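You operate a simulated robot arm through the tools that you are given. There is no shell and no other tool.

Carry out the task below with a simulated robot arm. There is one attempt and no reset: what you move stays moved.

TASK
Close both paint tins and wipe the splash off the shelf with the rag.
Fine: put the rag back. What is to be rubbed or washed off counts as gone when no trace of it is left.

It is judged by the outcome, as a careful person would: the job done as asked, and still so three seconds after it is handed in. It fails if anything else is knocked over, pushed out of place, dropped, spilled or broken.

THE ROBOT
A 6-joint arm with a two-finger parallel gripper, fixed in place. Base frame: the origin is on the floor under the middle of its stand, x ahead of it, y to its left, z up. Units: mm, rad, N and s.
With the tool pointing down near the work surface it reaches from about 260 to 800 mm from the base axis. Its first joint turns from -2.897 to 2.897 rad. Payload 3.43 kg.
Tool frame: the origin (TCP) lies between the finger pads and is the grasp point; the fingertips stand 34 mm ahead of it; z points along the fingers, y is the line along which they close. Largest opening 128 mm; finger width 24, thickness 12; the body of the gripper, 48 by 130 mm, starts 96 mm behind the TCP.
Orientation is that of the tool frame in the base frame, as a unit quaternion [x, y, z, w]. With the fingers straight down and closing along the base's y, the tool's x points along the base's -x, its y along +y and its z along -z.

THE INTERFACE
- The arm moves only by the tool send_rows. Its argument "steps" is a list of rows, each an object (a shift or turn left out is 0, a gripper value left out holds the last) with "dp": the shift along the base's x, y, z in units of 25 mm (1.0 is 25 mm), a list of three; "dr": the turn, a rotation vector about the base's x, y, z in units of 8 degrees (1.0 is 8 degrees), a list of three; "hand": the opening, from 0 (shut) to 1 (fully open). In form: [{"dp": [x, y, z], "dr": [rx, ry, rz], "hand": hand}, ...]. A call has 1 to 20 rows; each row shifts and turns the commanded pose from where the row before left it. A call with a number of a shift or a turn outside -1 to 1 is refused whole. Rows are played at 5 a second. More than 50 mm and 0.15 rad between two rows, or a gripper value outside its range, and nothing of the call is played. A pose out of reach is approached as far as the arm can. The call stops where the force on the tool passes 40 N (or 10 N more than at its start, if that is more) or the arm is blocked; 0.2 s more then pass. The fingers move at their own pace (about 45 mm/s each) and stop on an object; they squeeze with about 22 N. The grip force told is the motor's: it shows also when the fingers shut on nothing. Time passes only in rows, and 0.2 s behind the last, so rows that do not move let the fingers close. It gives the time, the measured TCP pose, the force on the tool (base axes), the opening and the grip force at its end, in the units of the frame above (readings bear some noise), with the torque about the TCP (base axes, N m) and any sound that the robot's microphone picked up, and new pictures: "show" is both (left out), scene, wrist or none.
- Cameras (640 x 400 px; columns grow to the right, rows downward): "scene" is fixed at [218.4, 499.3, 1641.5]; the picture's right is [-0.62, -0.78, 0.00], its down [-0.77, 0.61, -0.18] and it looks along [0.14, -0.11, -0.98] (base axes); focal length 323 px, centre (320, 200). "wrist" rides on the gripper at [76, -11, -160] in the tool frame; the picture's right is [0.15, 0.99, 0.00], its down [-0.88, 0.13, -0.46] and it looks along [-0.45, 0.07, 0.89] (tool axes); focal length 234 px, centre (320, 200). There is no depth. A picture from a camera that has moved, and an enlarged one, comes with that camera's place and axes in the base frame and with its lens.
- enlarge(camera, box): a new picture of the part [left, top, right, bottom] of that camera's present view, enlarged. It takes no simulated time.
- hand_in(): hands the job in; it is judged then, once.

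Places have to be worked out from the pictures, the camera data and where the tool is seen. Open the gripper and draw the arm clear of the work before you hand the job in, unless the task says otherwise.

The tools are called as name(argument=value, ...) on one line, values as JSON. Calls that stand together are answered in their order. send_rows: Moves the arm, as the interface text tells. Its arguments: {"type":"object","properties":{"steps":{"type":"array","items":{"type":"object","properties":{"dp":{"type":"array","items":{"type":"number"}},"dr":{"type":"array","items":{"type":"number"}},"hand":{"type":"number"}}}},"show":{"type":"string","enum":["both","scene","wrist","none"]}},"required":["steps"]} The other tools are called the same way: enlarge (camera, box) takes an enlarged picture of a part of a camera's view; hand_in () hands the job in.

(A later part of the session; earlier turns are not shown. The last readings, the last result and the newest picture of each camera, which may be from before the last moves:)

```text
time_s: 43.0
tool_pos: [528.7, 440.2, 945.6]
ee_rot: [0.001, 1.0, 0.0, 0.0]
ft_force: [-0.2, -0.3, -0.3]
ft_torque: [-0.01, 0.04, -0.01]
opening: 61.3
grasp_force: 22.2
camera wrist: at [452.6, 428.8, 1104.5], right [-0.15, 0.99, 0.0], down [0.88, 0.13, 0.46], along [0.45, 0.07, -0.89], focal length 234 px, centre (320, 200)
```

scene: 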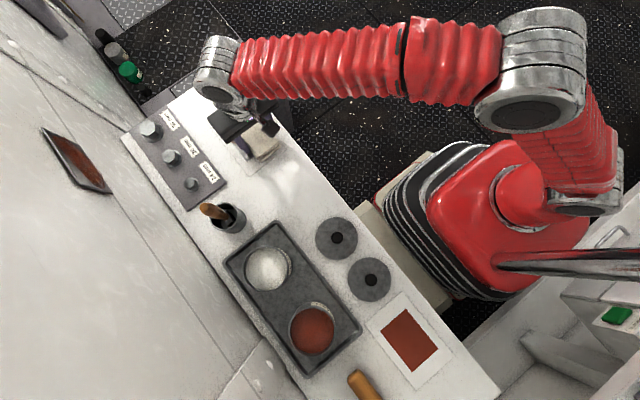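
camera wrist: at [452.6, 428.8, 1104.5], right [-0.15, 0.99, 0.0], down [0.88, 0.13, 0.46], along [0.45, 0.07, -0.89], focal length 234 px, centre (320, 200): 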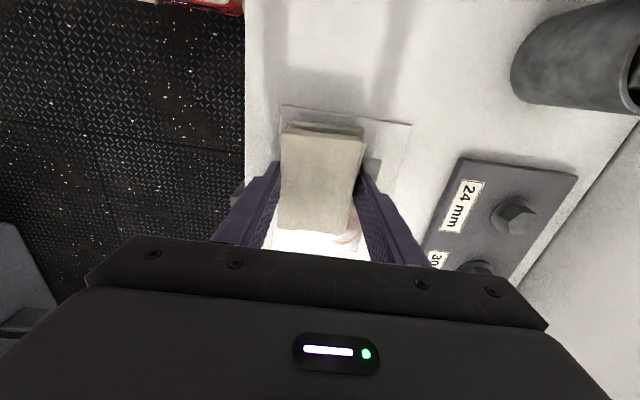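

The position matches the original grasp view. I'll lower gently until the rag touches the print.

send_rows(steps=[{"dp": [0, 0, -0.12]}, {"dp": [0, 0, -0.06]}, {"dp": [0, 0, -0.04]}, {"dp": [0, 0, -0.02]}, {"dp": [0, 0, 0]}], show="none")

```text
time_s: 44.2
tool_pos: [529.5, 439.9, 940.0]
ee_rot: [0.0, 1.0, 0.001, 0.001]
ft_force: [2.5, -1.4, 11.9]
ft_torque: [-0.16, 0.05, -0.03]
opening: 61.3
grasp_force: 22.1
```

The rag rests on the print (12 N). I'll ease up slightly, open the fingers, and rise straight up.

send_rows(steps=[{"dp": [0, 0, 0.03]}, {"dp": [0, 0, 0], "hand": 0.75}, {"dp": [0, 0, 0]}, {"dp": [0, 0, 0]}, {"dp": [0, 0, 0]}, {"dp": [0, 0, 0.5]}, {"dp": [0, 0, 1]}, {"dp": [0, 0, 1]}, {"dp": [0, 0, 0.5]}, {"dp": [0, 0, 0]}])

enlarge(camera="scene", box=[220, 105, 300, 175])

```text
time_s: 46.4
tool_pos: [527.5, 438.7, 1014.3]
ee_rot: [0.0, 1.0, 0.0, 0.0]
ft_force: [0.6, -0.7, -0.1]
ft_torque: [-0.01, -0.01, -0.03]
opening: 96.0
grasp_force: 0.0
camera wrist: at [451.7, 427.8, 1173.8], right [-0.15, 0.99, 0.0], down [0.88, 0.13, 0.46], along [0.45, 0.07, -0.89], focal length 234 px, centre (320, 200)
```

scene: 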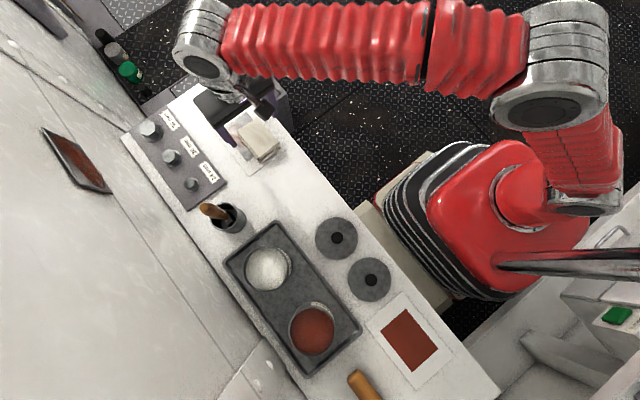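
wrist: 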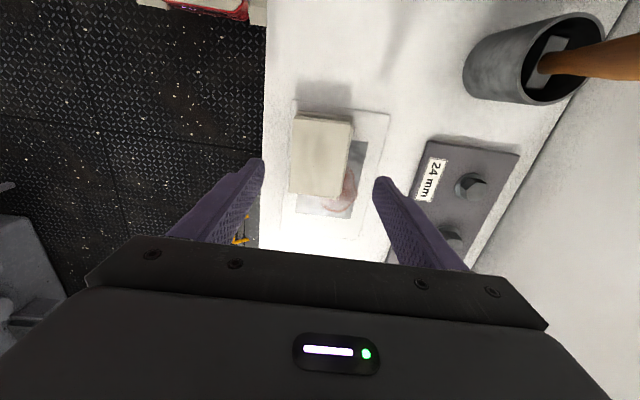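

```text
5.71 times, centred on (260, 140) of scene
camera zoom: at [218.4, 499.3, 1641.5], right [-0.62, -0.78, 0.0], down [-0.77, 0.61, -0.18], along [0.14, -0.11, -0.98], focal length 1847 px, centre (663, 543)
```

zoom: 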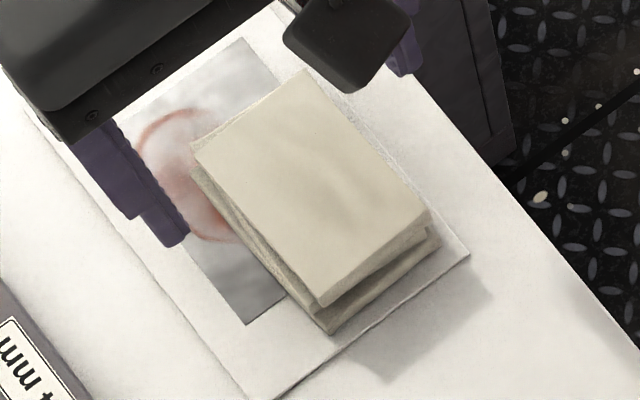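

The rag is back exactly where it was and the print is undisturbed. Next I'll move above lid 1 to look at the lids and tins, pausing with a view of the wiped area.

send_rows(steps=[{"dp": [-1, 0, 0.4]}, {"dp": [-1, 0, 0.4]}, {"dp": [-1, 0, 0.4]}, {"dp": [-1, 0, 0.4]}, {"dp": [-1, 0, 0.4]}, {"dp": [-1, 0, 0]}, {"dp": [-1, 0, 0]}, {"dp": [-1, 0, 0]}, {"dp": [-0.5, 0, 0]}, {"dp": [0, 0, 0]}])

enlarge(camera="wrist", box=[220, 80, 420, 205])

enlarge(camera="scene", box=[220, 200, 400, 320])

```text
time_s: 48.6
tool_pos: [315.3, 438.2, 1065.1]
ee_rot: [0.0, 1.0, 0.0, -0.001]
ft_force: [-0.2, 0.0, -0.9]
ft_torque: [0.0, -0.01, 0.02]
opening: 96.0
grasp_force: 0.1
camera wrist: at [239.3, 427.6, 1223.9], right [-0.15, 0.99, 0.0], down [0.88, 0.13, 0.46], along [0.45, 0.07, -0.89], focal length 234 px, centre (320, 200)
```

scene: 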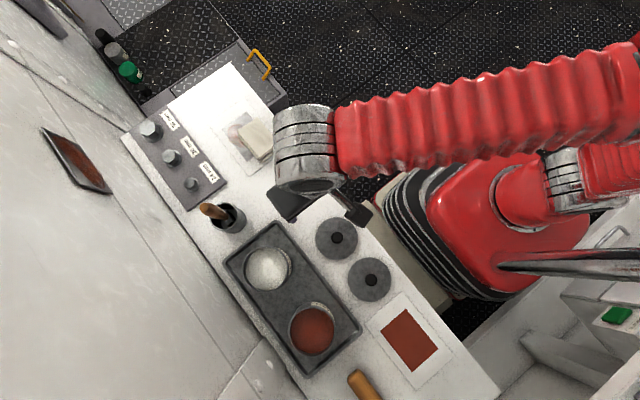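
wrist: 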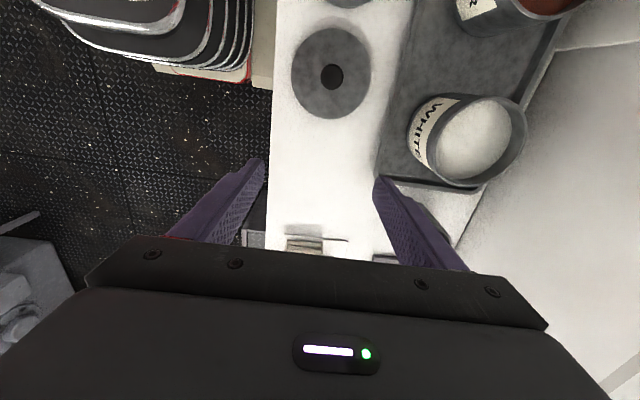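

```text
3.20 times, centred on (320, 142) of wrist
camera zoom: at [239.3, 427.6, 1223.9], right [-0.15, 0.99, 0.0], down [0.88, 0.13, 0.46], along [0.45, 0.07, -0.89], focal length 749 px, centre (320, 384)
```

zoom: 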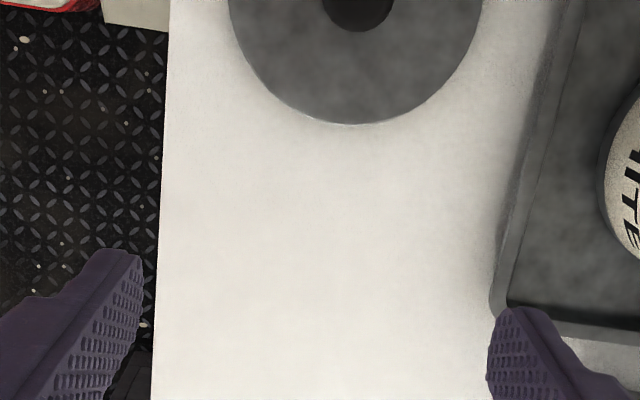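

```text
3.33 times, centred on (310, 260) of scene
camera zoom: at [218.4, 499.3, 1641.5], right [-0.62, -0.78, 0.0], down [-0.77, 0.61, -0.18], along [0.14, -0.11, -0.98], focal length 1078 px, centre (353, 0)
```

zoom: 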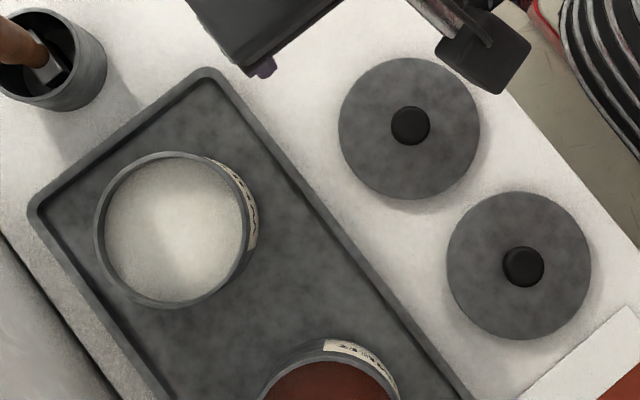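

The wiped area is clean. Now I'll hover over lid 1 for a close look at its knob and thickness.

send_rows(steps=[{"dp": [-0.9, 0, 0]}, {"dp": [-0.9, 0, 0]}, {"dp": [-0.9, 0.04, 0]}, {"dp": [-0.7, 0.04, -0.5]}, {"dp": [0, 0, -0.5]}, {"dp": [0, 0, -0.5]}, {"dp": [0, 0, 0]}])

enlarge(camera="wrist", box=[230, 90, 410, 210])

```text
time_s: 50.2
tool_pos: [231.2, 440.9, 1028.3]
ee_rot: [0.0, 1.0, 0.0, 0.0]
ft_force: [-0.6, 0.2, -1.2]
ft_torque: [-0.01, 0.01, -0.03]
opening: 96.1
grasp_force: 0.1
camera wrist: at [154.4, 429.9, 1186.8], right [-0.15, 0.99, 0.0], down [0.88, 0.13, 0.46], along [0.45, 0.07, -0.89], focal length 234 px, centre (320, 200)
```

scene: 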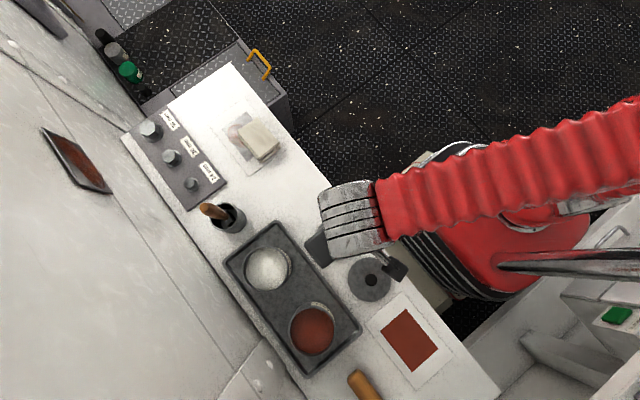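
wrist: 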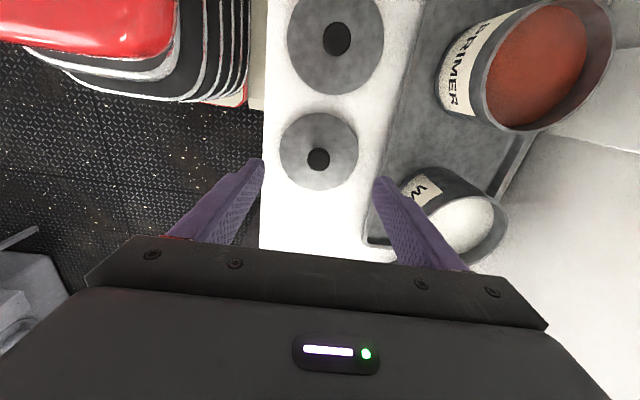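

```text
3.33 times, centred on (320, 150) of wrist
camera zoom: at [154.4, 429.9, 1186.8], right [-0.15, 0.99, 0.0], down [0.88, 0.13, 0.46], along [0.45, 0.07, -0.89], focal length 781 px, centre (320, 367)
```

zoom: 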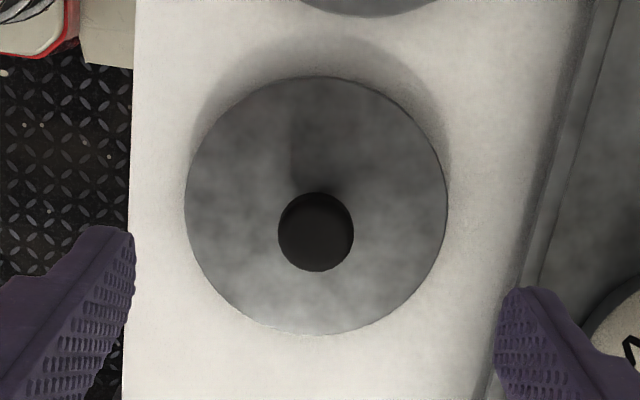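

Lid 1's knob is about 25 mm in diameter with its top near z≈940, and it lies almost directly under the TCP. I'll descend closer to refine the alignment before gripping.

send_rows(steps=[{"dp": [0, 0, -0.6], "hand": 0.55}, {"dp": [0, 0, -0.6]}, {"dp": [0, 0, -0.4]}, {"dp": [0, 0, 0]}])

enlarge(camera="wrist", box=[230, 90, 410, 210])

```text
time_s: 51.2
tool_pos: [230.1, 441.6, 987.0]
ee_rot: [0.0, 1.0, -0.001, 0.0]
ft_force: [0.2, 0.6, 0.2]
ft_torque: [0.0, 0.02, 0.02]
opening: 70.3
grasp_force: 0.2
camera wrist: at [154.3, 430.0, 1145.7], right [-0.15, 0.99, 0.0], down [0.88, 0.13, 0.46], along [0.45, 0.07, -0.89], focal length 234 px, centre (320, 200)
```

scene: 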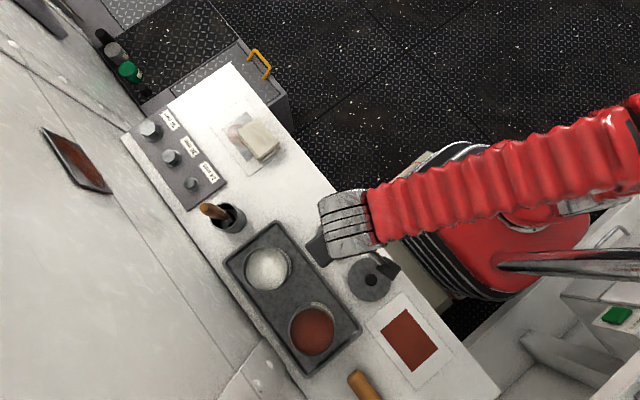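
wrist: 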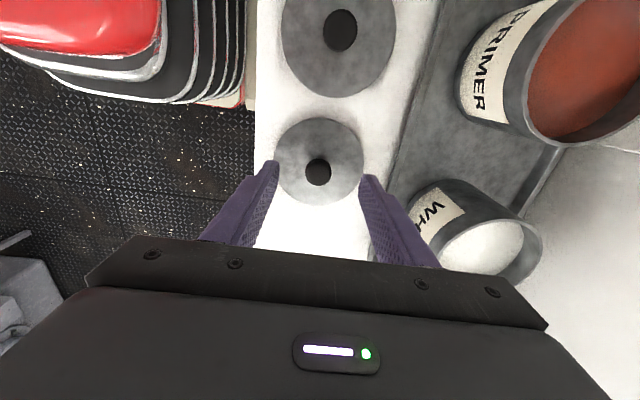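

```text
3.33 times, centred on (320, 150) of wrist
camera zoom: at [154.3, 430.0, 1145.7], right [-0.15, 0.99, 0.0], down [0.88, 0.13, 0.46], along [0.45, 0.07, -0.89], focal length 781 px, centre (320, 367)
```

zoom: 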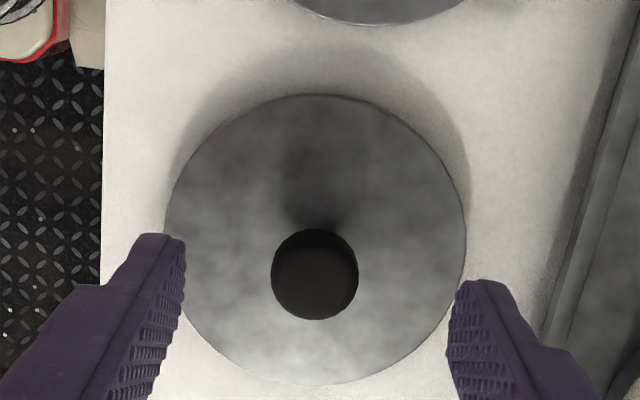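

The lid top is near z≈910 and the knob is about 24 mm across, roughly 1 mm off from the TCP. I'll nudge the alignment, descend so the tips stop about 5 mm above the lid, and close on the knob.

send_rows(steps=[{"dp": [0.04, -0.04, -0.6]}, {"dp": [0, 0, -0.5]}, {"dp": [0, 0, -0.25]}, {"dp": [0, 0, -0.14]}, {"dp": [0, 0, 0]}], show="wrist")

enlarge(camera="wrist", box=[230, 110, 410, 230])

```text
time_s: 52.4
tool_pos: [230.6, 439.8, 948.7]
ee_rot: [0.0, 1.0, 0.0, 0.0]
ft_force: [0.8, -0.2, 0.4]
ft_torque: [0.01, 0.02, 0.01]
opening: 70.4
grasp_force: 0.0
camera wrist: at [155.4, 428.8, 1108.3], right [-0.15, 0.99, 0.0], down [0.88, 0.13, 0.46], along [0.45, 0.07, -0.89], focal length 234 px, centre (320, 200)
```

wrist: 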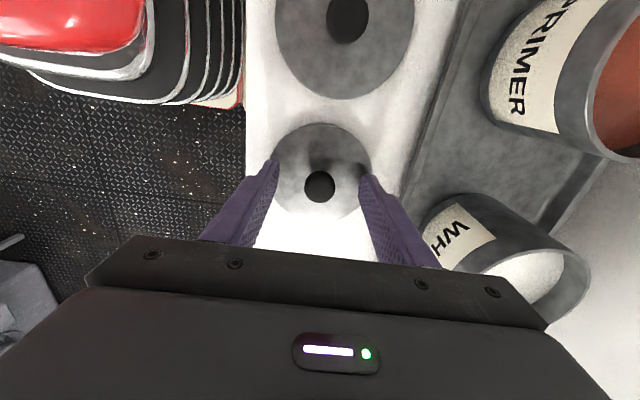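

```text
3.33 times, centred on (320, 170) of wrist
camera zoom: at [155.4, 428.8, 1108.3], right [-0.15, 0.99, 0.0], down [0.88, 0.13, 0.46], along [0.45, 0.07, -0.89], focal length 781 px, centre (320, 300)
```

zoom: 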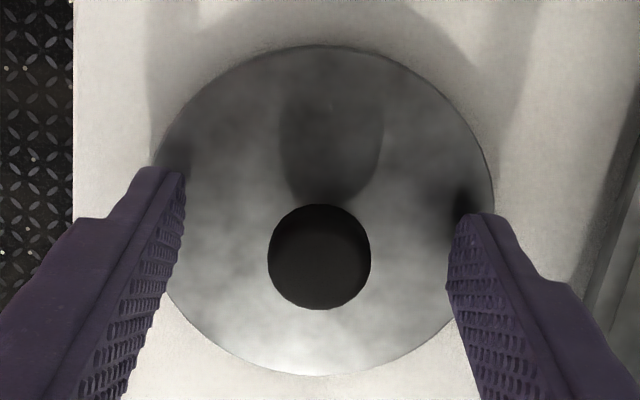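

The knob sits centred between the fingers and well within their width. I'll close on it.

send_rows(steps=[{"dp": [0, 0, 0], "hand": 0}, {"dp": [0, 0, 0]}, {"dp": [0, 0, 0]}, {"dp": [0, 0, 0]}, {"dp": [0, 0, 0]}, {"dp": [0, 0, 0]}], show="wrist")

enlarge(camera="wrist", box=[230, 110, 410, 230])

```text
time_s: 53.8
tool_pos: [232.1, 438.9, 948.2]
ee_rot: [0.0, 1.0, 0.0, 0.0]
ft_force: [0.6, 0.0, -0.5]
ft_torque: [0.0, 0.01, -0.04]
opening: 24.2
grasp_force: 22.3
camera wrist: at [155.4, 428.9, 1108.5], right [-0.15, 0.99, 0.0], down [0.88, 0.13, 0.46], along [0.45, 0.07, -0.89], focal length 234 px, centre (320, 200)
```

wrist: 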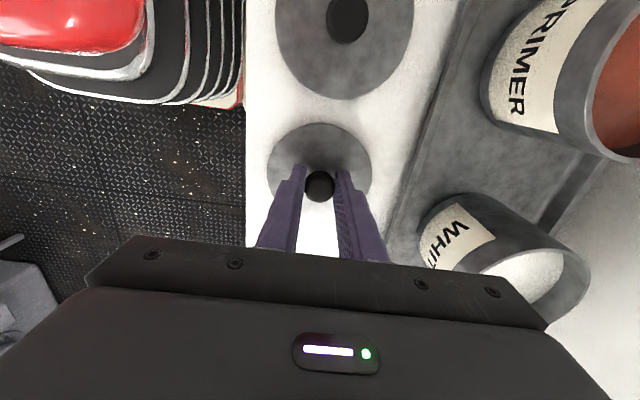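

```text
3.33 times, centred on (320, 170) of wrist
camera zoom: at [155.4, 428.9, 1108.5], right [-0.15, 0.99, 0.0], down [0.88, 0.13, 0.46], along [0.45, 0.07, -0.89], focal length 781 px, centre (320, 300)
```

zoom: 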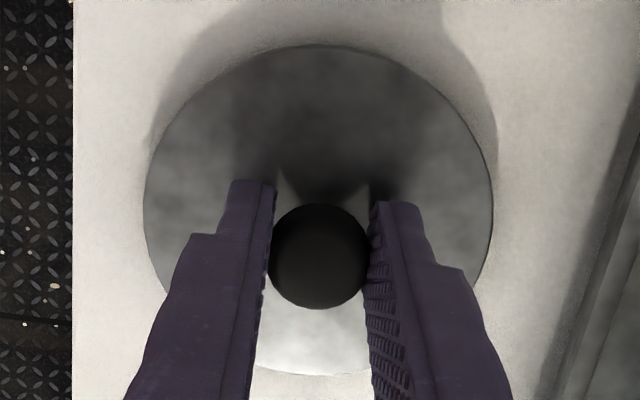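

The knob is held (opening 24.2 mm). I'll lift the lid straight up and check that it hangs level.

send_rows(steps=[{"dp": [0, 0, 0.2]}, {"dp": [0, 0, 0.5]}, {"dp": [0, 0, 0.8]}, {"dp": [0, 0, 0.8]}, {"dp": [0, 0, 0.8]}, {"dp": [0, 0, 0.8]}, {"dp": [0, 0, 0.8]}, {"dp": [0, 0, 0.7]}, {"dp": [0, 0, 0]}])

enlarge(camera="wrist", box=[230, 110, 410, 230])

```text
time_s: 55.8
tool_pos: [233.8, 439.6, 1086.1]
ee_rot: [0.0, 1.0, 0.0, 0.0]
ft_force: [0.5, 0.2, 0.0]
ft_torque: [-0.03, 0.02, 0.0]
opening: 24.5
grasp_force: 22.2
camera wrist: at [156.4, 429.5, 1244.6], right [-0.15, 0.99, 0.0], down [0.88, 0.13, 0.46], along [0.45, 0.07, -0.89], focal length 234 px, centre (320, 200)
```

scene: 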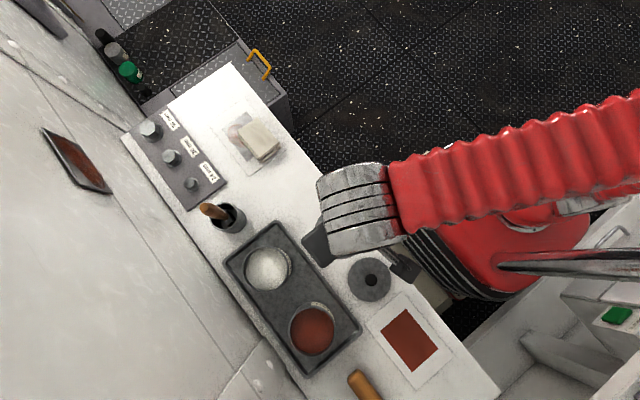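
wrist: 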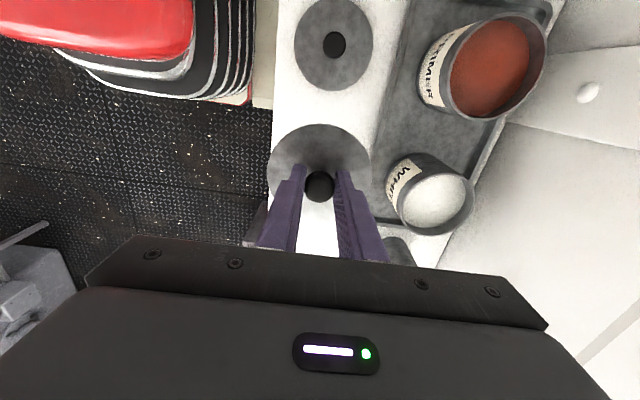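

```text
3.33 times, centred on (320, 170) of wrist
camera zoom: at [156.4, 429.5, 1244.6], right [-0.15, 0.99, 0.0], down [0.88, 0.13, 0.46], along [0.45, 0.07, -0.89], focal length 781 px, centre (320, 300)
```

zoom: 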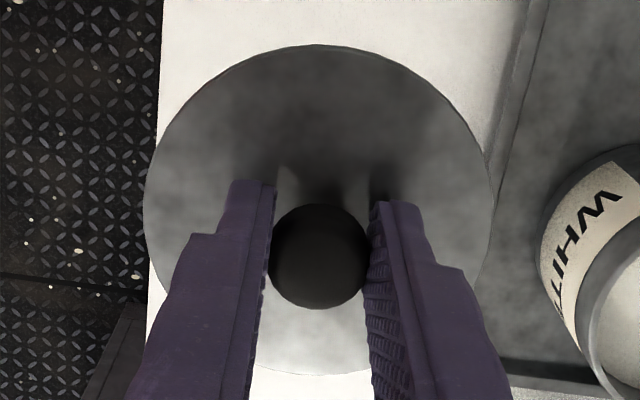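

The lid hangs level. I'll zoom in on the white and primer tins from here to refine their rim positions.

enlarge(camera="wrist", box=[370, 140, 490, 240])

enlarge(camera="wrist", box=[400, 0, 560, 130])

enlarge(camera="scene", box=[230, 230, 310, 300])

enlarge(camera="scene", box=[270, 290, 350, 360])

```text
4.00 times, centred on (430, 190) of wrist
camera zoom: at [156.4, 429.5, 1244.6], right [-0.15, 0.99, 0.0], down [0.88, 0.13, 0.46], along [0.45, 0.07, -0.89], focal length 937 px, centre (-120, 240)
```

zoom: 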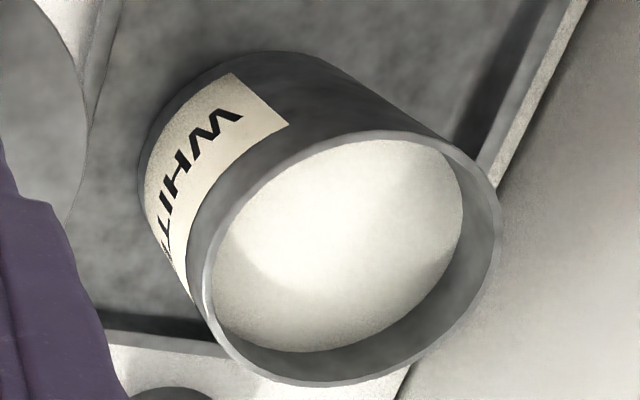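

```text
3.08 times, centred on (480, 65) of wrist
camera zoom: at [156.4, 429.5, 1244.6], right [-0.15, 0.99, 0.0], down [0.88, 0.13, 0.46], along [0.45, 0.07, -0.89], focal length 720 px, centre (-172, 615)
```

zoom: 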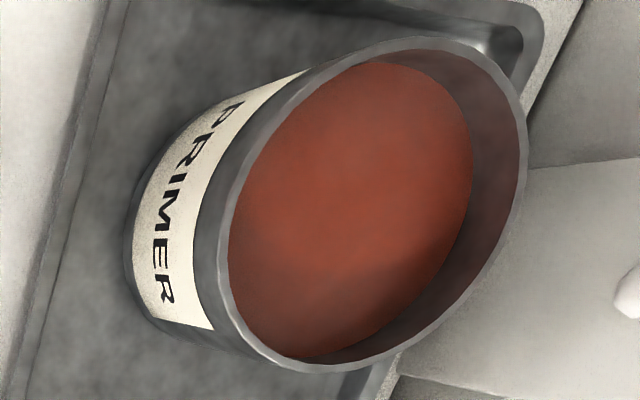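

```text
5.71 times, centred on (270, 265) of scene
camera zoom: at [218.4, 499.3, 1641.5], right [-0.62, -0.78, 0.0], down [-0.77, 0.61, -0.18], along [0.14, -0.11, -0.98], focal length 1847 px, centre (606, -171)
```

zoom: 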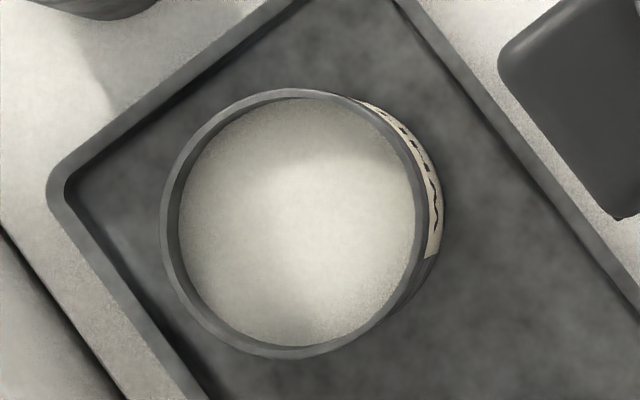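

```text
5.71 times, centred on (310, 325) of scene
camera zoom: at [218.4, 499.3, 1641.5], right [-0.62, -0.78, 0.0], down [-0.77, 0.61, -0.18], along [0.14, -0.11, -0.98], focal length 1847 px, centre (377, -514)
```

zoom: 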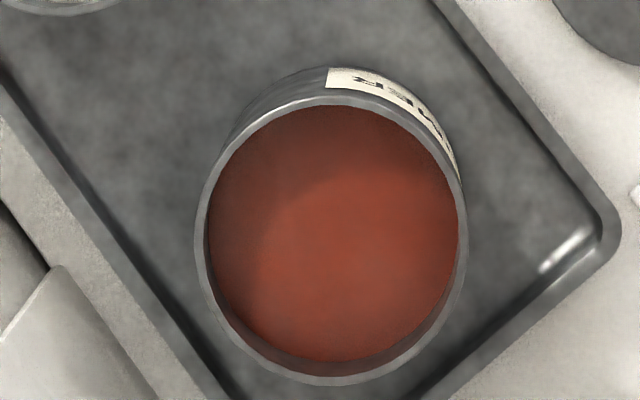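

The white tin rim centre is roughly (271,596) at z≈986–992. For an accurate fix I'll move so the wrist camera looks nearly straight down on the tin, keeping the held lid clear of the brush.

send_rows(steps=[{"dp": [0, 0, 0.75]}, {"dp": [0, 0, 0.75]}, {"dp": [0.8, 0.8, 0]}, {"dp": [0.8, 0.8, 0]}, {"dp": [0.8, 0.8, 0]}, {"dp": [0.8, 0.8, 0]}, {"dp": [0.8, 0.8, 0]}, {"dp": [0.3, 0.2, 0]}, {"dp": [0, 0, 0]}, {"dp": [0, 0, 0]}])

enlarge(camera="wrist", box=[310, 40, 438, 140])

```text
time_s: 58.0
tool_pos: [340.0, 545.0, 1122.7]
ee_rot: [0.0, 1.0, 0.0, 0.0]
ft_force: [0.1, 0.0, -0.9]
ft_torque: [-0.01, 0.0, 0.01]
opening: 24.4
grasp_force: 22.2
camera wrist: at [264.1, 534.1, 1281.9], right [-0.15, 0.99, 0.0], down [0.88, 0.13, 0.46], along [0.45, 0.07, -0.89], focal length 234 px, centre (320, 200)
```

scene: 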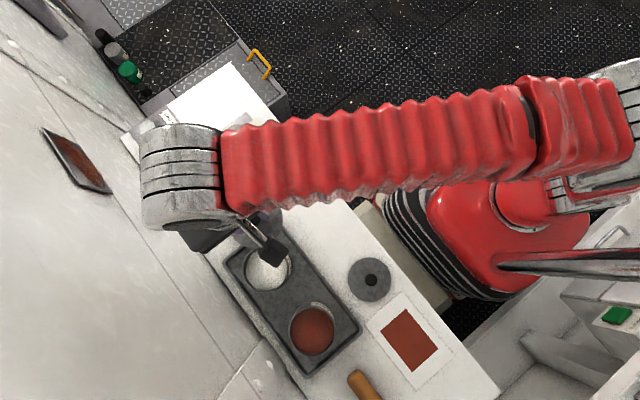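
wrist: 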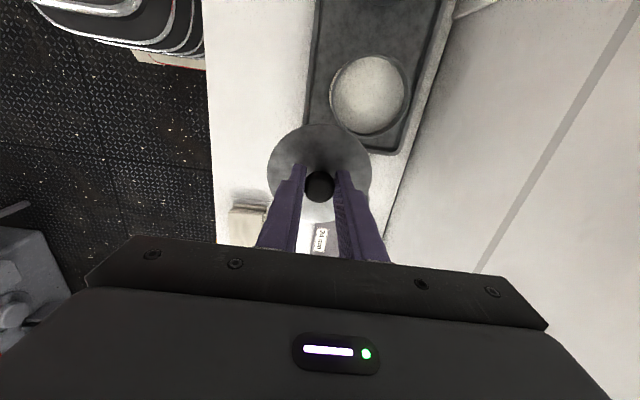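

```text
4.00 times, centred on (374, 90) of wrist
camera zoom: at [264.1, 534.1, 1281.9], right [-0.15, 0.99, 0.0], down [0.88, 0.13, 0.46], along [0.45, 0.07, -0.89], focal length 937 px, centre (104, 640)
```

zoom: 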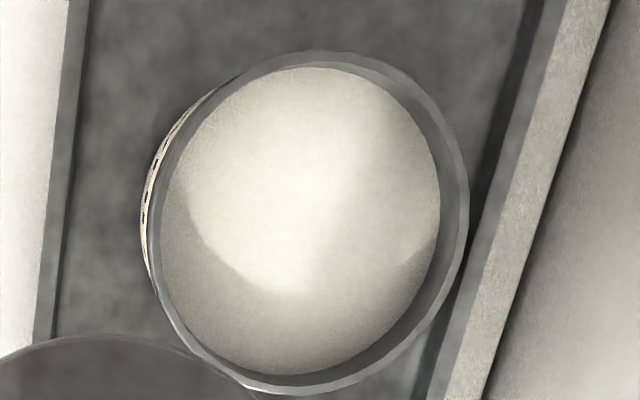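

The wrist view puts the white tin's rim centre at about (274,595), rim z≈983–990, diameter ≈92 mm. The held lid's centre is within about 1 mm of the TCP. I'll move above the tin and lower to a small gap.

send_rows(steps=[{"dp": [-0.672, 0.503, 0]}, {"dp": [-0.672, 0.503, 0]}, {"dp": [-0.672, 0.503, 0]}, {"dp": [-0.672, 0.503, 0]}, {"dp": [0, 0, -0.8]}, {"dp": [0, 0, -0.8]}, {"dp": [0, 0, -0.8]}, {"dp": [0, 0, 0]}, {"dp": [0, 0, 0]}])

enlarge(camera="wrist", box=[230, 80, 410, 230])

enlarge(camera="scene", box=[210, 210, 350, 300])

```text
time_s: 60.0
tool_pos: [271.7, 595.3, 1062.5]
ee_rot: [0.0, 1.0, -0.001, 0.0]
ft_force: [-0.3, 0.4, 0.1]
ft_torque: [-0.01, -0.01, 0.0]
opening: 24.1
grasp_force: 21.4
camera wrist: at [196.2, 584.6, 1222.0], right [-0.15, 0.99, 0.0], down [0.88, 0.13, 0.46], along [0.45, 0.07, -0.89], focal length 234 px, centre (320, 200)
```

scene: 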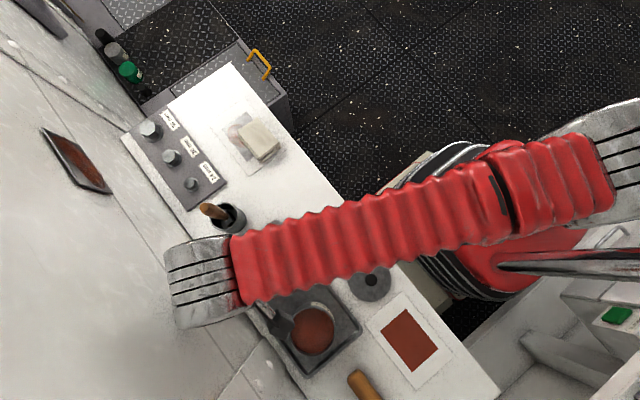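
wrist: 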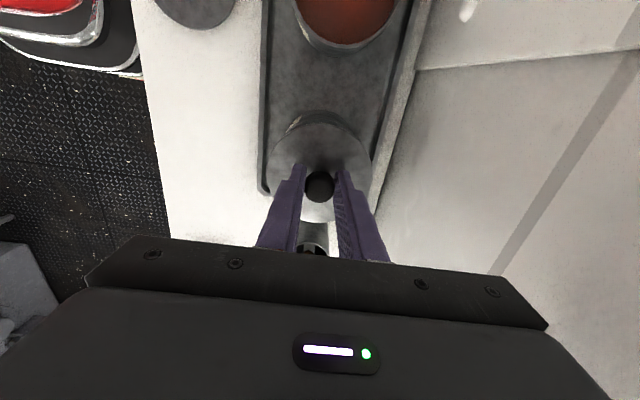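

```text
2.67 times, centred on (320, 155) of wrist
camera zoom: at [196.2, 584.6, 1222.0], right [-0.15, 0.99, 0.0], down [0.88, 0.13, 0.46], along [0.45, 0.07, -0.89], focal length 624 px, centre (320, 320)
```

zoom: 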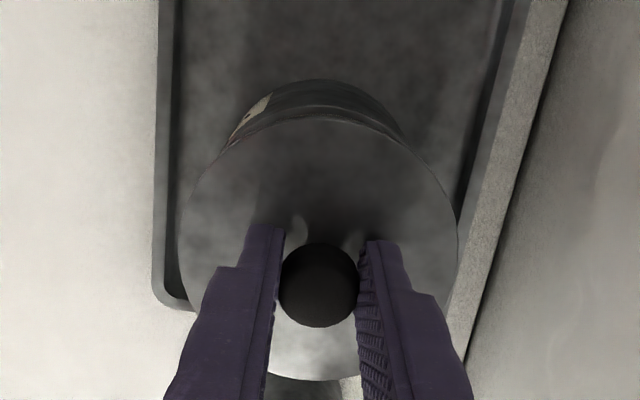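

```text
4.44 times, centred on (280, 255) of scene
camera zoom: at [218.4, 499.3, 1641.5], right [-0.62, -0.78, 0.0], down [-0.77, 0.61, -0.18], along [0.14, -0.11, -0.98], focal length 1437 px, centre (498, -44)
```

zoom: 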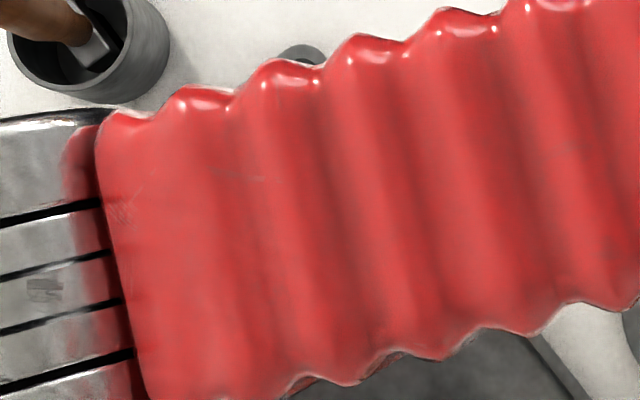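

The tin wall and rim edge are visible just past the lid on the −x side. I'll zoom there to check the centring.

enlarge(camera="wrist", box=[264, 100, 376, 170])

```text
5.71 times, centred on (320, 135) of wrist
camera zoom: at [196.2, 584.6, 1222.0], right [-0.15, 0.99, 0.0], down [0.88, 0.13, 0.46], along [0.45, 0.07, -0.89], focal length 1338 px, centre (320, 571)
```

zoom: 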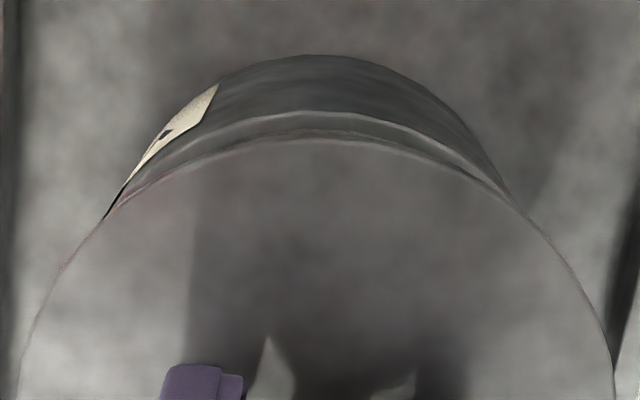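

The rim crescent shows the lid is about 1 mm too far in +x and +y. I'll correct by −1.0 and −0.8 mm and come down to just above the rim.

send_rows(steps=[{"dp": [-0.04, -0.032, 0]}, {"dp": [0, 0, -0.4]}, {"dp": [0, 0, -0.3]}, {"dp": [0, 0, -0.1]}, {"dp": [0, 0, 0]}, {"dp": [0, 0, 0]}], show="wrist")

enlarge(camera="wrist", box=[264, 100, 376, 170])

```text
time_s: 61.4
tool_pos: [272.3, 594.1, 1043.7]
ee_rot: [-0.001, 1.0, 0.0, 0.0]
ft_force: [0.8, 1.0, 0.5]
ft_torque: [-0.02, -0.01, -0.01]
opening: 24.3
grasp_force: 21.9
camera wrist: at [195.5, 583.2, 1202.3], right [-0.15, 0.99, 0.0], down [0.88, 0.13, 0.46], along [0.45, 0.07, -0.89], focal length 234 px, centre (320, 200)
```

wrist: 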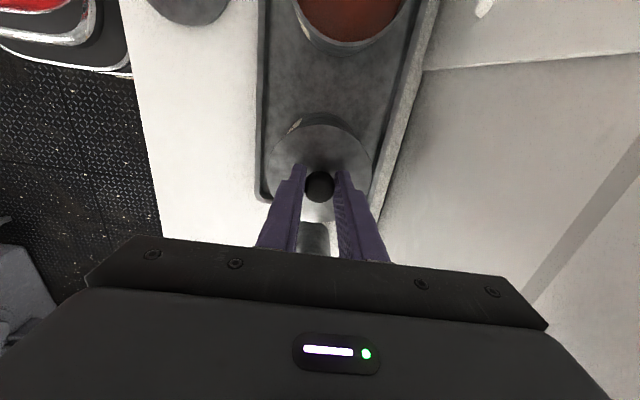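

```text
5.71 times, centred on (320, 135) of wrist
camera zoom: at [195.5, 583.2, 1202.3], right [-0.15, 0.99, 0.0], down [0.88, 0.13, 0.46], along [0.45, 0.07, -0.89], focal length 1338 px, centre (320, 571)
```

zoom: 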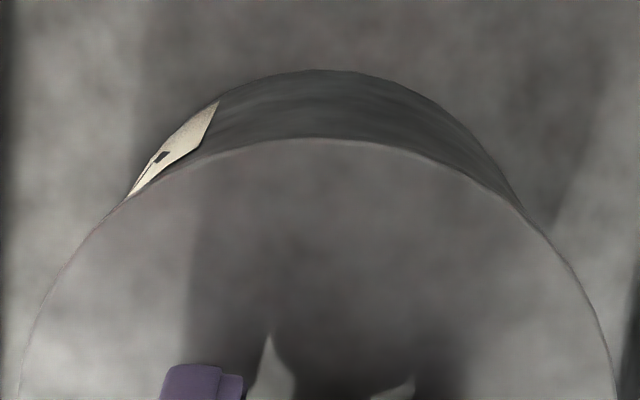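

The crescent is now symmetric, so y looks centred. I'll lower in small steps to find contact with the rim.

send_rows(steps=[{"dp": [0, 0, -0.06]}, {"dp": [0, 0, -0.06]}, {"dp": [0, 0, -0.06]}, {"dp": [0, 0, -0.06]}, {"dp": [0, 0, 0]}], show="none")

```text
time_s: 62.6
tool_pos: [270.8, 594.5, 1035.5]
ee_rot: [0.0, 1.0, 0.001, 0.0]
ft_force: [-0.1, 0.0, 0.1]
ft_torque: [-0.01, -0.02, 0.01]
opening: 24.5
grasp_force: 22.2
```

No contact yet at commanded z=1034.5; I'll continue down in 1 mm steps.

send_rows(steps=[{"dp": [0, 0, -0.05]}, {"dp": [0, 0, -0.04]}, {"dp": [0, 0, -0.04]}, {"dp": [0, 0, 0]}], show="none")

```text
time_s: 63.6
tool_pos: [271.3, 595.7, 1032.6]
ee_rot: [0.0, 1.0, 0.0, -0.001]
ft_force: [-0.3, -0.7, -0.7]
ft_torque: [0.0, 0.0, 0.01]
opening: 24.3
grasp_force: 22.0
```

Commanded z is 1031.25 and there's still no contact, so I'll continue downward gently.

send_rows(steps=[{"dp": [0, 0, -0.04]}, {"dp": [0, 0, -0.04]}, {"dp": [0, 0, -0.04]}, {"dp": [0, 0, 0]}], show="none")

```text
time_s: 64.6
tool_pos: [270.5, 594.8, 1032.8]
ee_rot: [0.0, 1.0, 0.003, 0.001]
ft_force: [6.6, 2.8, 30.9]
ft_torque: [0.05, -0.3, -0.02]
opening: 24.5
grasp_force: 22.0
heard: snap
```

I heard a snap at about 31 N of downward force, so the lid seems to have pressed on. I'll relieve the load and look.

send_rows(steps=[{"dp": [0, 0, 0.06]}, {"dp": [0, 0, 0.04]}, {"dp": [0, 0, 0]}], show="wrist")

enlarge(camera="wrist", box=[264, 100, 376, 170])

```text
time_s: 65.4
tool_pos: [272.5, 594.3, 1031.9]
ee_rot: [0.0, 1.0, -0.001, -0.001]
ft_force: [3.7, 5.5, 13.8]
ft_torque: [0.14, -0.14, 0.02]
opening: 24.2
grasp_force: 22.7
camera wrist: at [195.3, 584.2, 1191.7], right [-0.15, 0.99, 0.0], down [0.88, 0.13, 0.45], along [0.45, 0.07, -0.89], focal length 234 px, centre (320, 200)
```

wrist: 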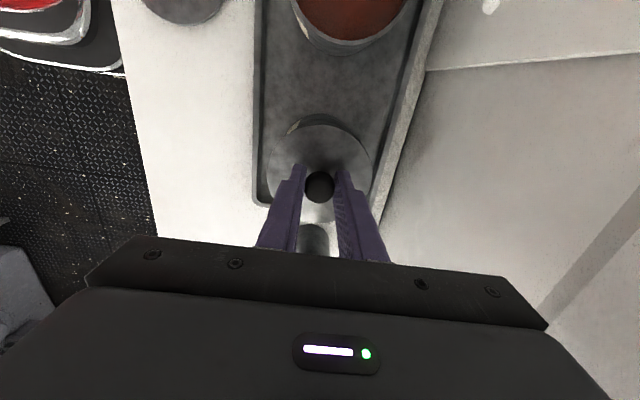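

```text
5.71 times, centred on (320, 135) of wrist
camera zoom: at [195.3, 584.2, 1191.7], right [-0.15, 0.99, 0.0], down [0.88, 0.13, 0.45], along [0.45, 0.07, -0.89], focal length 1338 px, centre (320, 571)
```

zoom: 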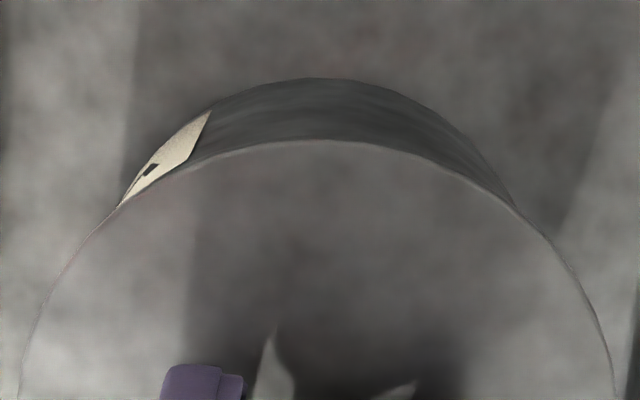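

The load is still 14 N. I'll ease up another millimetre, open the fingers to release the knob, and wait.

send_rows(steps=[{"dp": [0, 0, 0.04]}, {"dp": [0, 0, 0.02]}, {"dp": [0, 0, 0]}], show="none")

```text
time_s: 66.2
tool_pos: [270.5, 595.7, 1033.6]
ee_rot: [0.0, 1.0, -0.001, -0.001]
ft_force: [0.3, -0.1, 0.6]
ft_torque: [0.0, 0.01, 0.01]
opening: 24.3
grasp_force: 22.1
heard: snap
```

A second snap was heard as I eased up, so the lid may have popped off again. I'll look closely.

enlarge(camera="wrist", box=[264, 100, 376, 170])

enlarge(camera="wrist", box=[250, 100, 400, 240])

```text
5.71 times, centred on (320, 135) of wrist
camera zoom: at [195.0, 584.2, 1193.1], right [-0.15, 0.99, 0.0], down [0.88, 0.13, 0.45], along [0.45, 0.07, -0.89], focal length 1338 px, centre (320, 571)
```

zoom: 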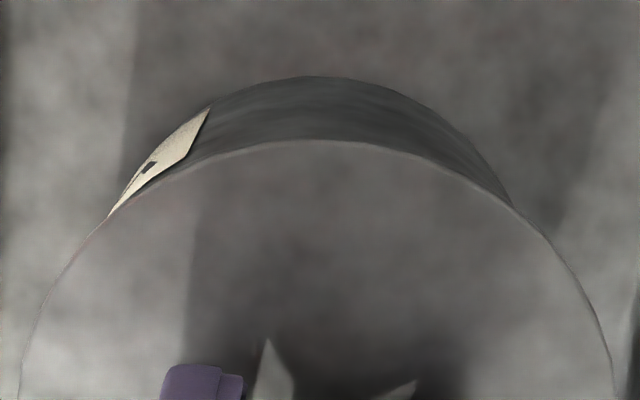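

```text
2.86 times, centred on (325, 170) of wrist
camera zoom: at [195.0, 584.2, 1193.1], right [-0.15, 0.99, 0.0], down [0.88, 0.13, 0.45], along [0.45, 0.07, -0.89], focal length 669 px, centre (306, 286)
```

zoom: 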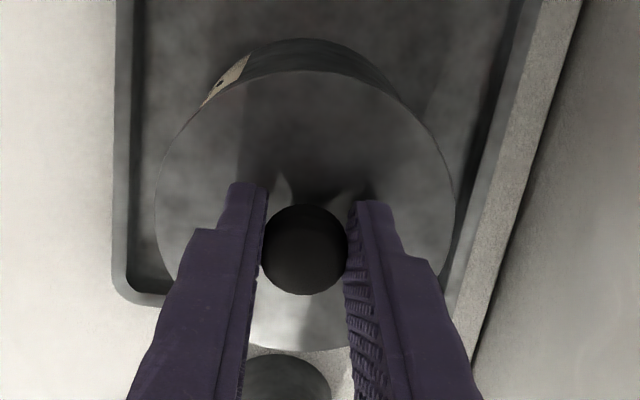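

I'll press down again until it snaps, then release the knob while still pressed lightly so it isn't pulled off.

send_rows(steps=[{"dp": [0, 0, -0.06]}, {"dp": [0, 0, -0.04]}, {"dp": [0, 0, -0.04]}, {"dp": [0, 0, 0]}], show="none")

```text
time_s: 67.2
tool_pos: [270.8, 593.7, 1031.4]
ee_rot: [0.0, 1.0, 0.001, 0.0]
ft_force: [0.1, 1.2, 3.6]
ft_torque: [-0.07, 0.12, 0.0]
opening: 24.2
grasp_force: 22.5
```

Light contact (3.6 N) and no snap yet; I'll press on in small increments.

send_rows(steps=[{"dp": [0, 0, -0.03]}, {"dp": [0, 0, -0.03]}, {"dp": [0, 0, 0]}], show="none")

```text
time_s: 68.0
tool_pos: [269.6, 594.3, 1031.1]
ee_rot: [0.0, 1.0, 0.002, 0.001]
ft_force: [-1.7, -11.0, 29.4]
ft_torque: [-0.34, -0.02, 0.0]
opening: 24.6
grasp_force: 22.4
```

There's no new snap at 29 N. I'll ease the load to nearly zero, release the knob and back off to inspect how the lid is seated; I can press it down from above afterwards if needed.

send_rows(steps=[{"dp": [0, 0, 0.03]}, {"dp": [0, 0, 0.03]}, {"dp": [0, 0, 0]}, {"dp": [0, 0, 0], "hand": 0.5}, {"dp": [0, 0, 0]}, {"dp": [0, 0, 0]}, {"dp": [0, 0, 0]}])

enlarge(camera="wrist", box=[250, 100, 400, 240])

```text
time_s: 69.6
tool_pos: [271.7, 594.7, 1031.1]
ee_rot: [-0.001, 1.0, 0.0, 0.0]
ft_force: [-0.7, -0.5, -0.2]
ft_torque: [-0.01, -0.02, 0.02]
opening: 64.2
grasp_force: 0.1
heard: snap
camera wrist: at [195.1, 584.5, 1189.8], right [-0.15, 0.99, 0.0], down [0.88, 0.13, 0.46], along [0.45, 0.07, -0.89], focal length 234 px, centre (320, 200)
```

scene: 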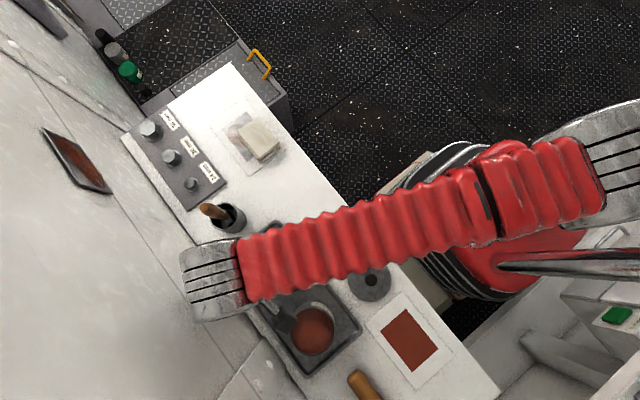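
wrist: 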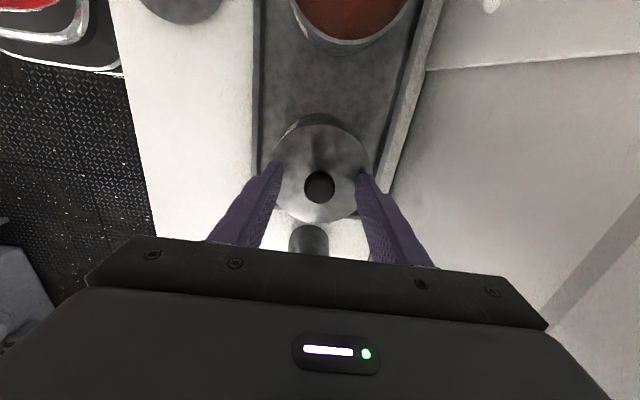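

```text
2.86 times, centred on (325, 170) of wrist
camera zoom: at [195.1, 584.5, 1189.8], right [-0.15, 0.99, 0.0], down [0.88, 0.13, 0.46], along [0.45, 0.07, -0.89], focal length 669 px, centre (306, 286)
```

zoom: 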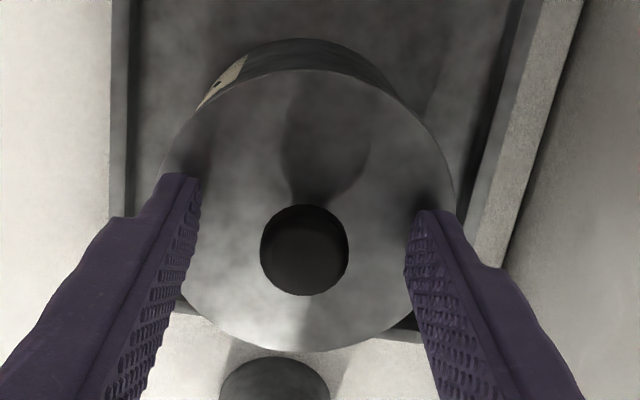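

Another snap came as I released. I'll rise clear and inspect how the lid sits from both cameras.

send_rows(steps=[{"dp": [0, 0, 0.4]}, {"dp": [0, 0, 0.8]}, {"dp": [0, 0, 0.8]}, {"dp": [0, 0, 0.8]}, {"dp": [0, 0, 0]}])

enlarge(camera="wrist", box=[250, 90, 400, 220])

```text
time_s: 70.8
tool_pos: [270.6, 595.7, 1100.1]
ee_rot: [0.0, 1.0, -0.001, 0.0]
ft_force: [-0.7, 0.5, 0.2]
ft_torque: [0.02, 0.01, -0.01]
opening: 64.1
grasp_force: 0.0
camera wrist: at [194.3, 584.1, 1259.8], right [-0.15, 0.99, 0.0], down [0.88, 0.13, 0.46], along [0.45, 0.07, -0.89], focal length 234 px, centre (320, 200)
```

scene: 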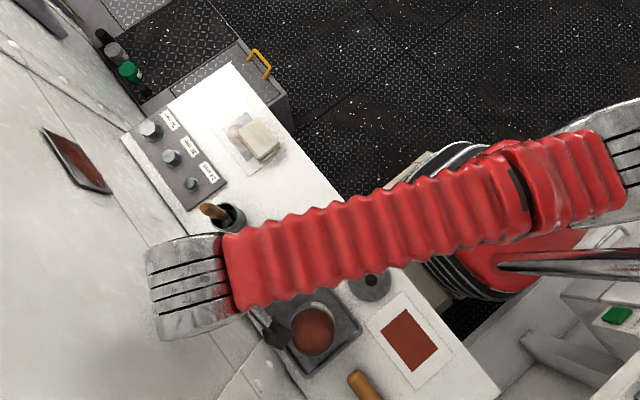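
wrist: 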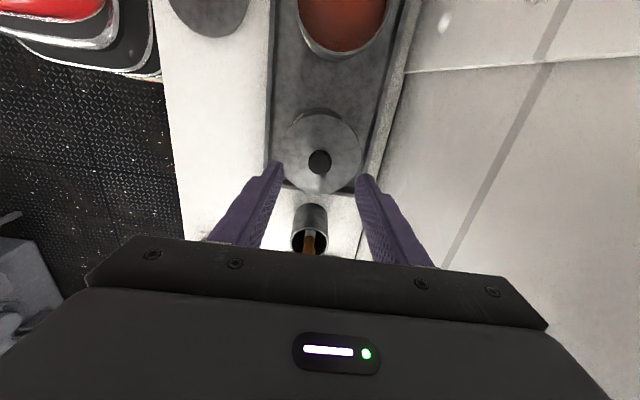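

```text
3.08 times, centred on (325, 155) of wrist
camera zoom: at [194.3, 584.1, 1259.8], right [-0.15, 0.99, 0.0], down [0.88, 0.13, 0.46], along [0.45, 0.07, -0.89], focal length 720 px, centre (305, 338)
```

zoom: 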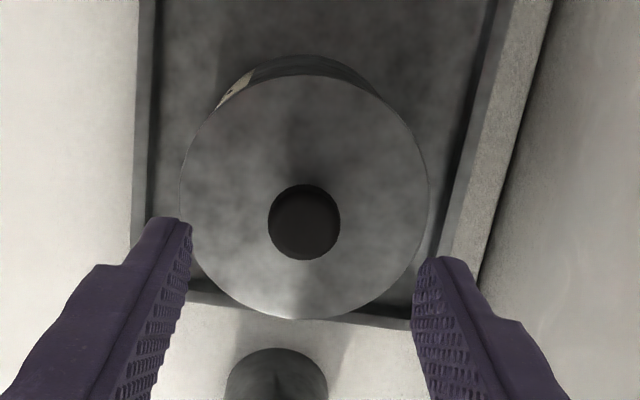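

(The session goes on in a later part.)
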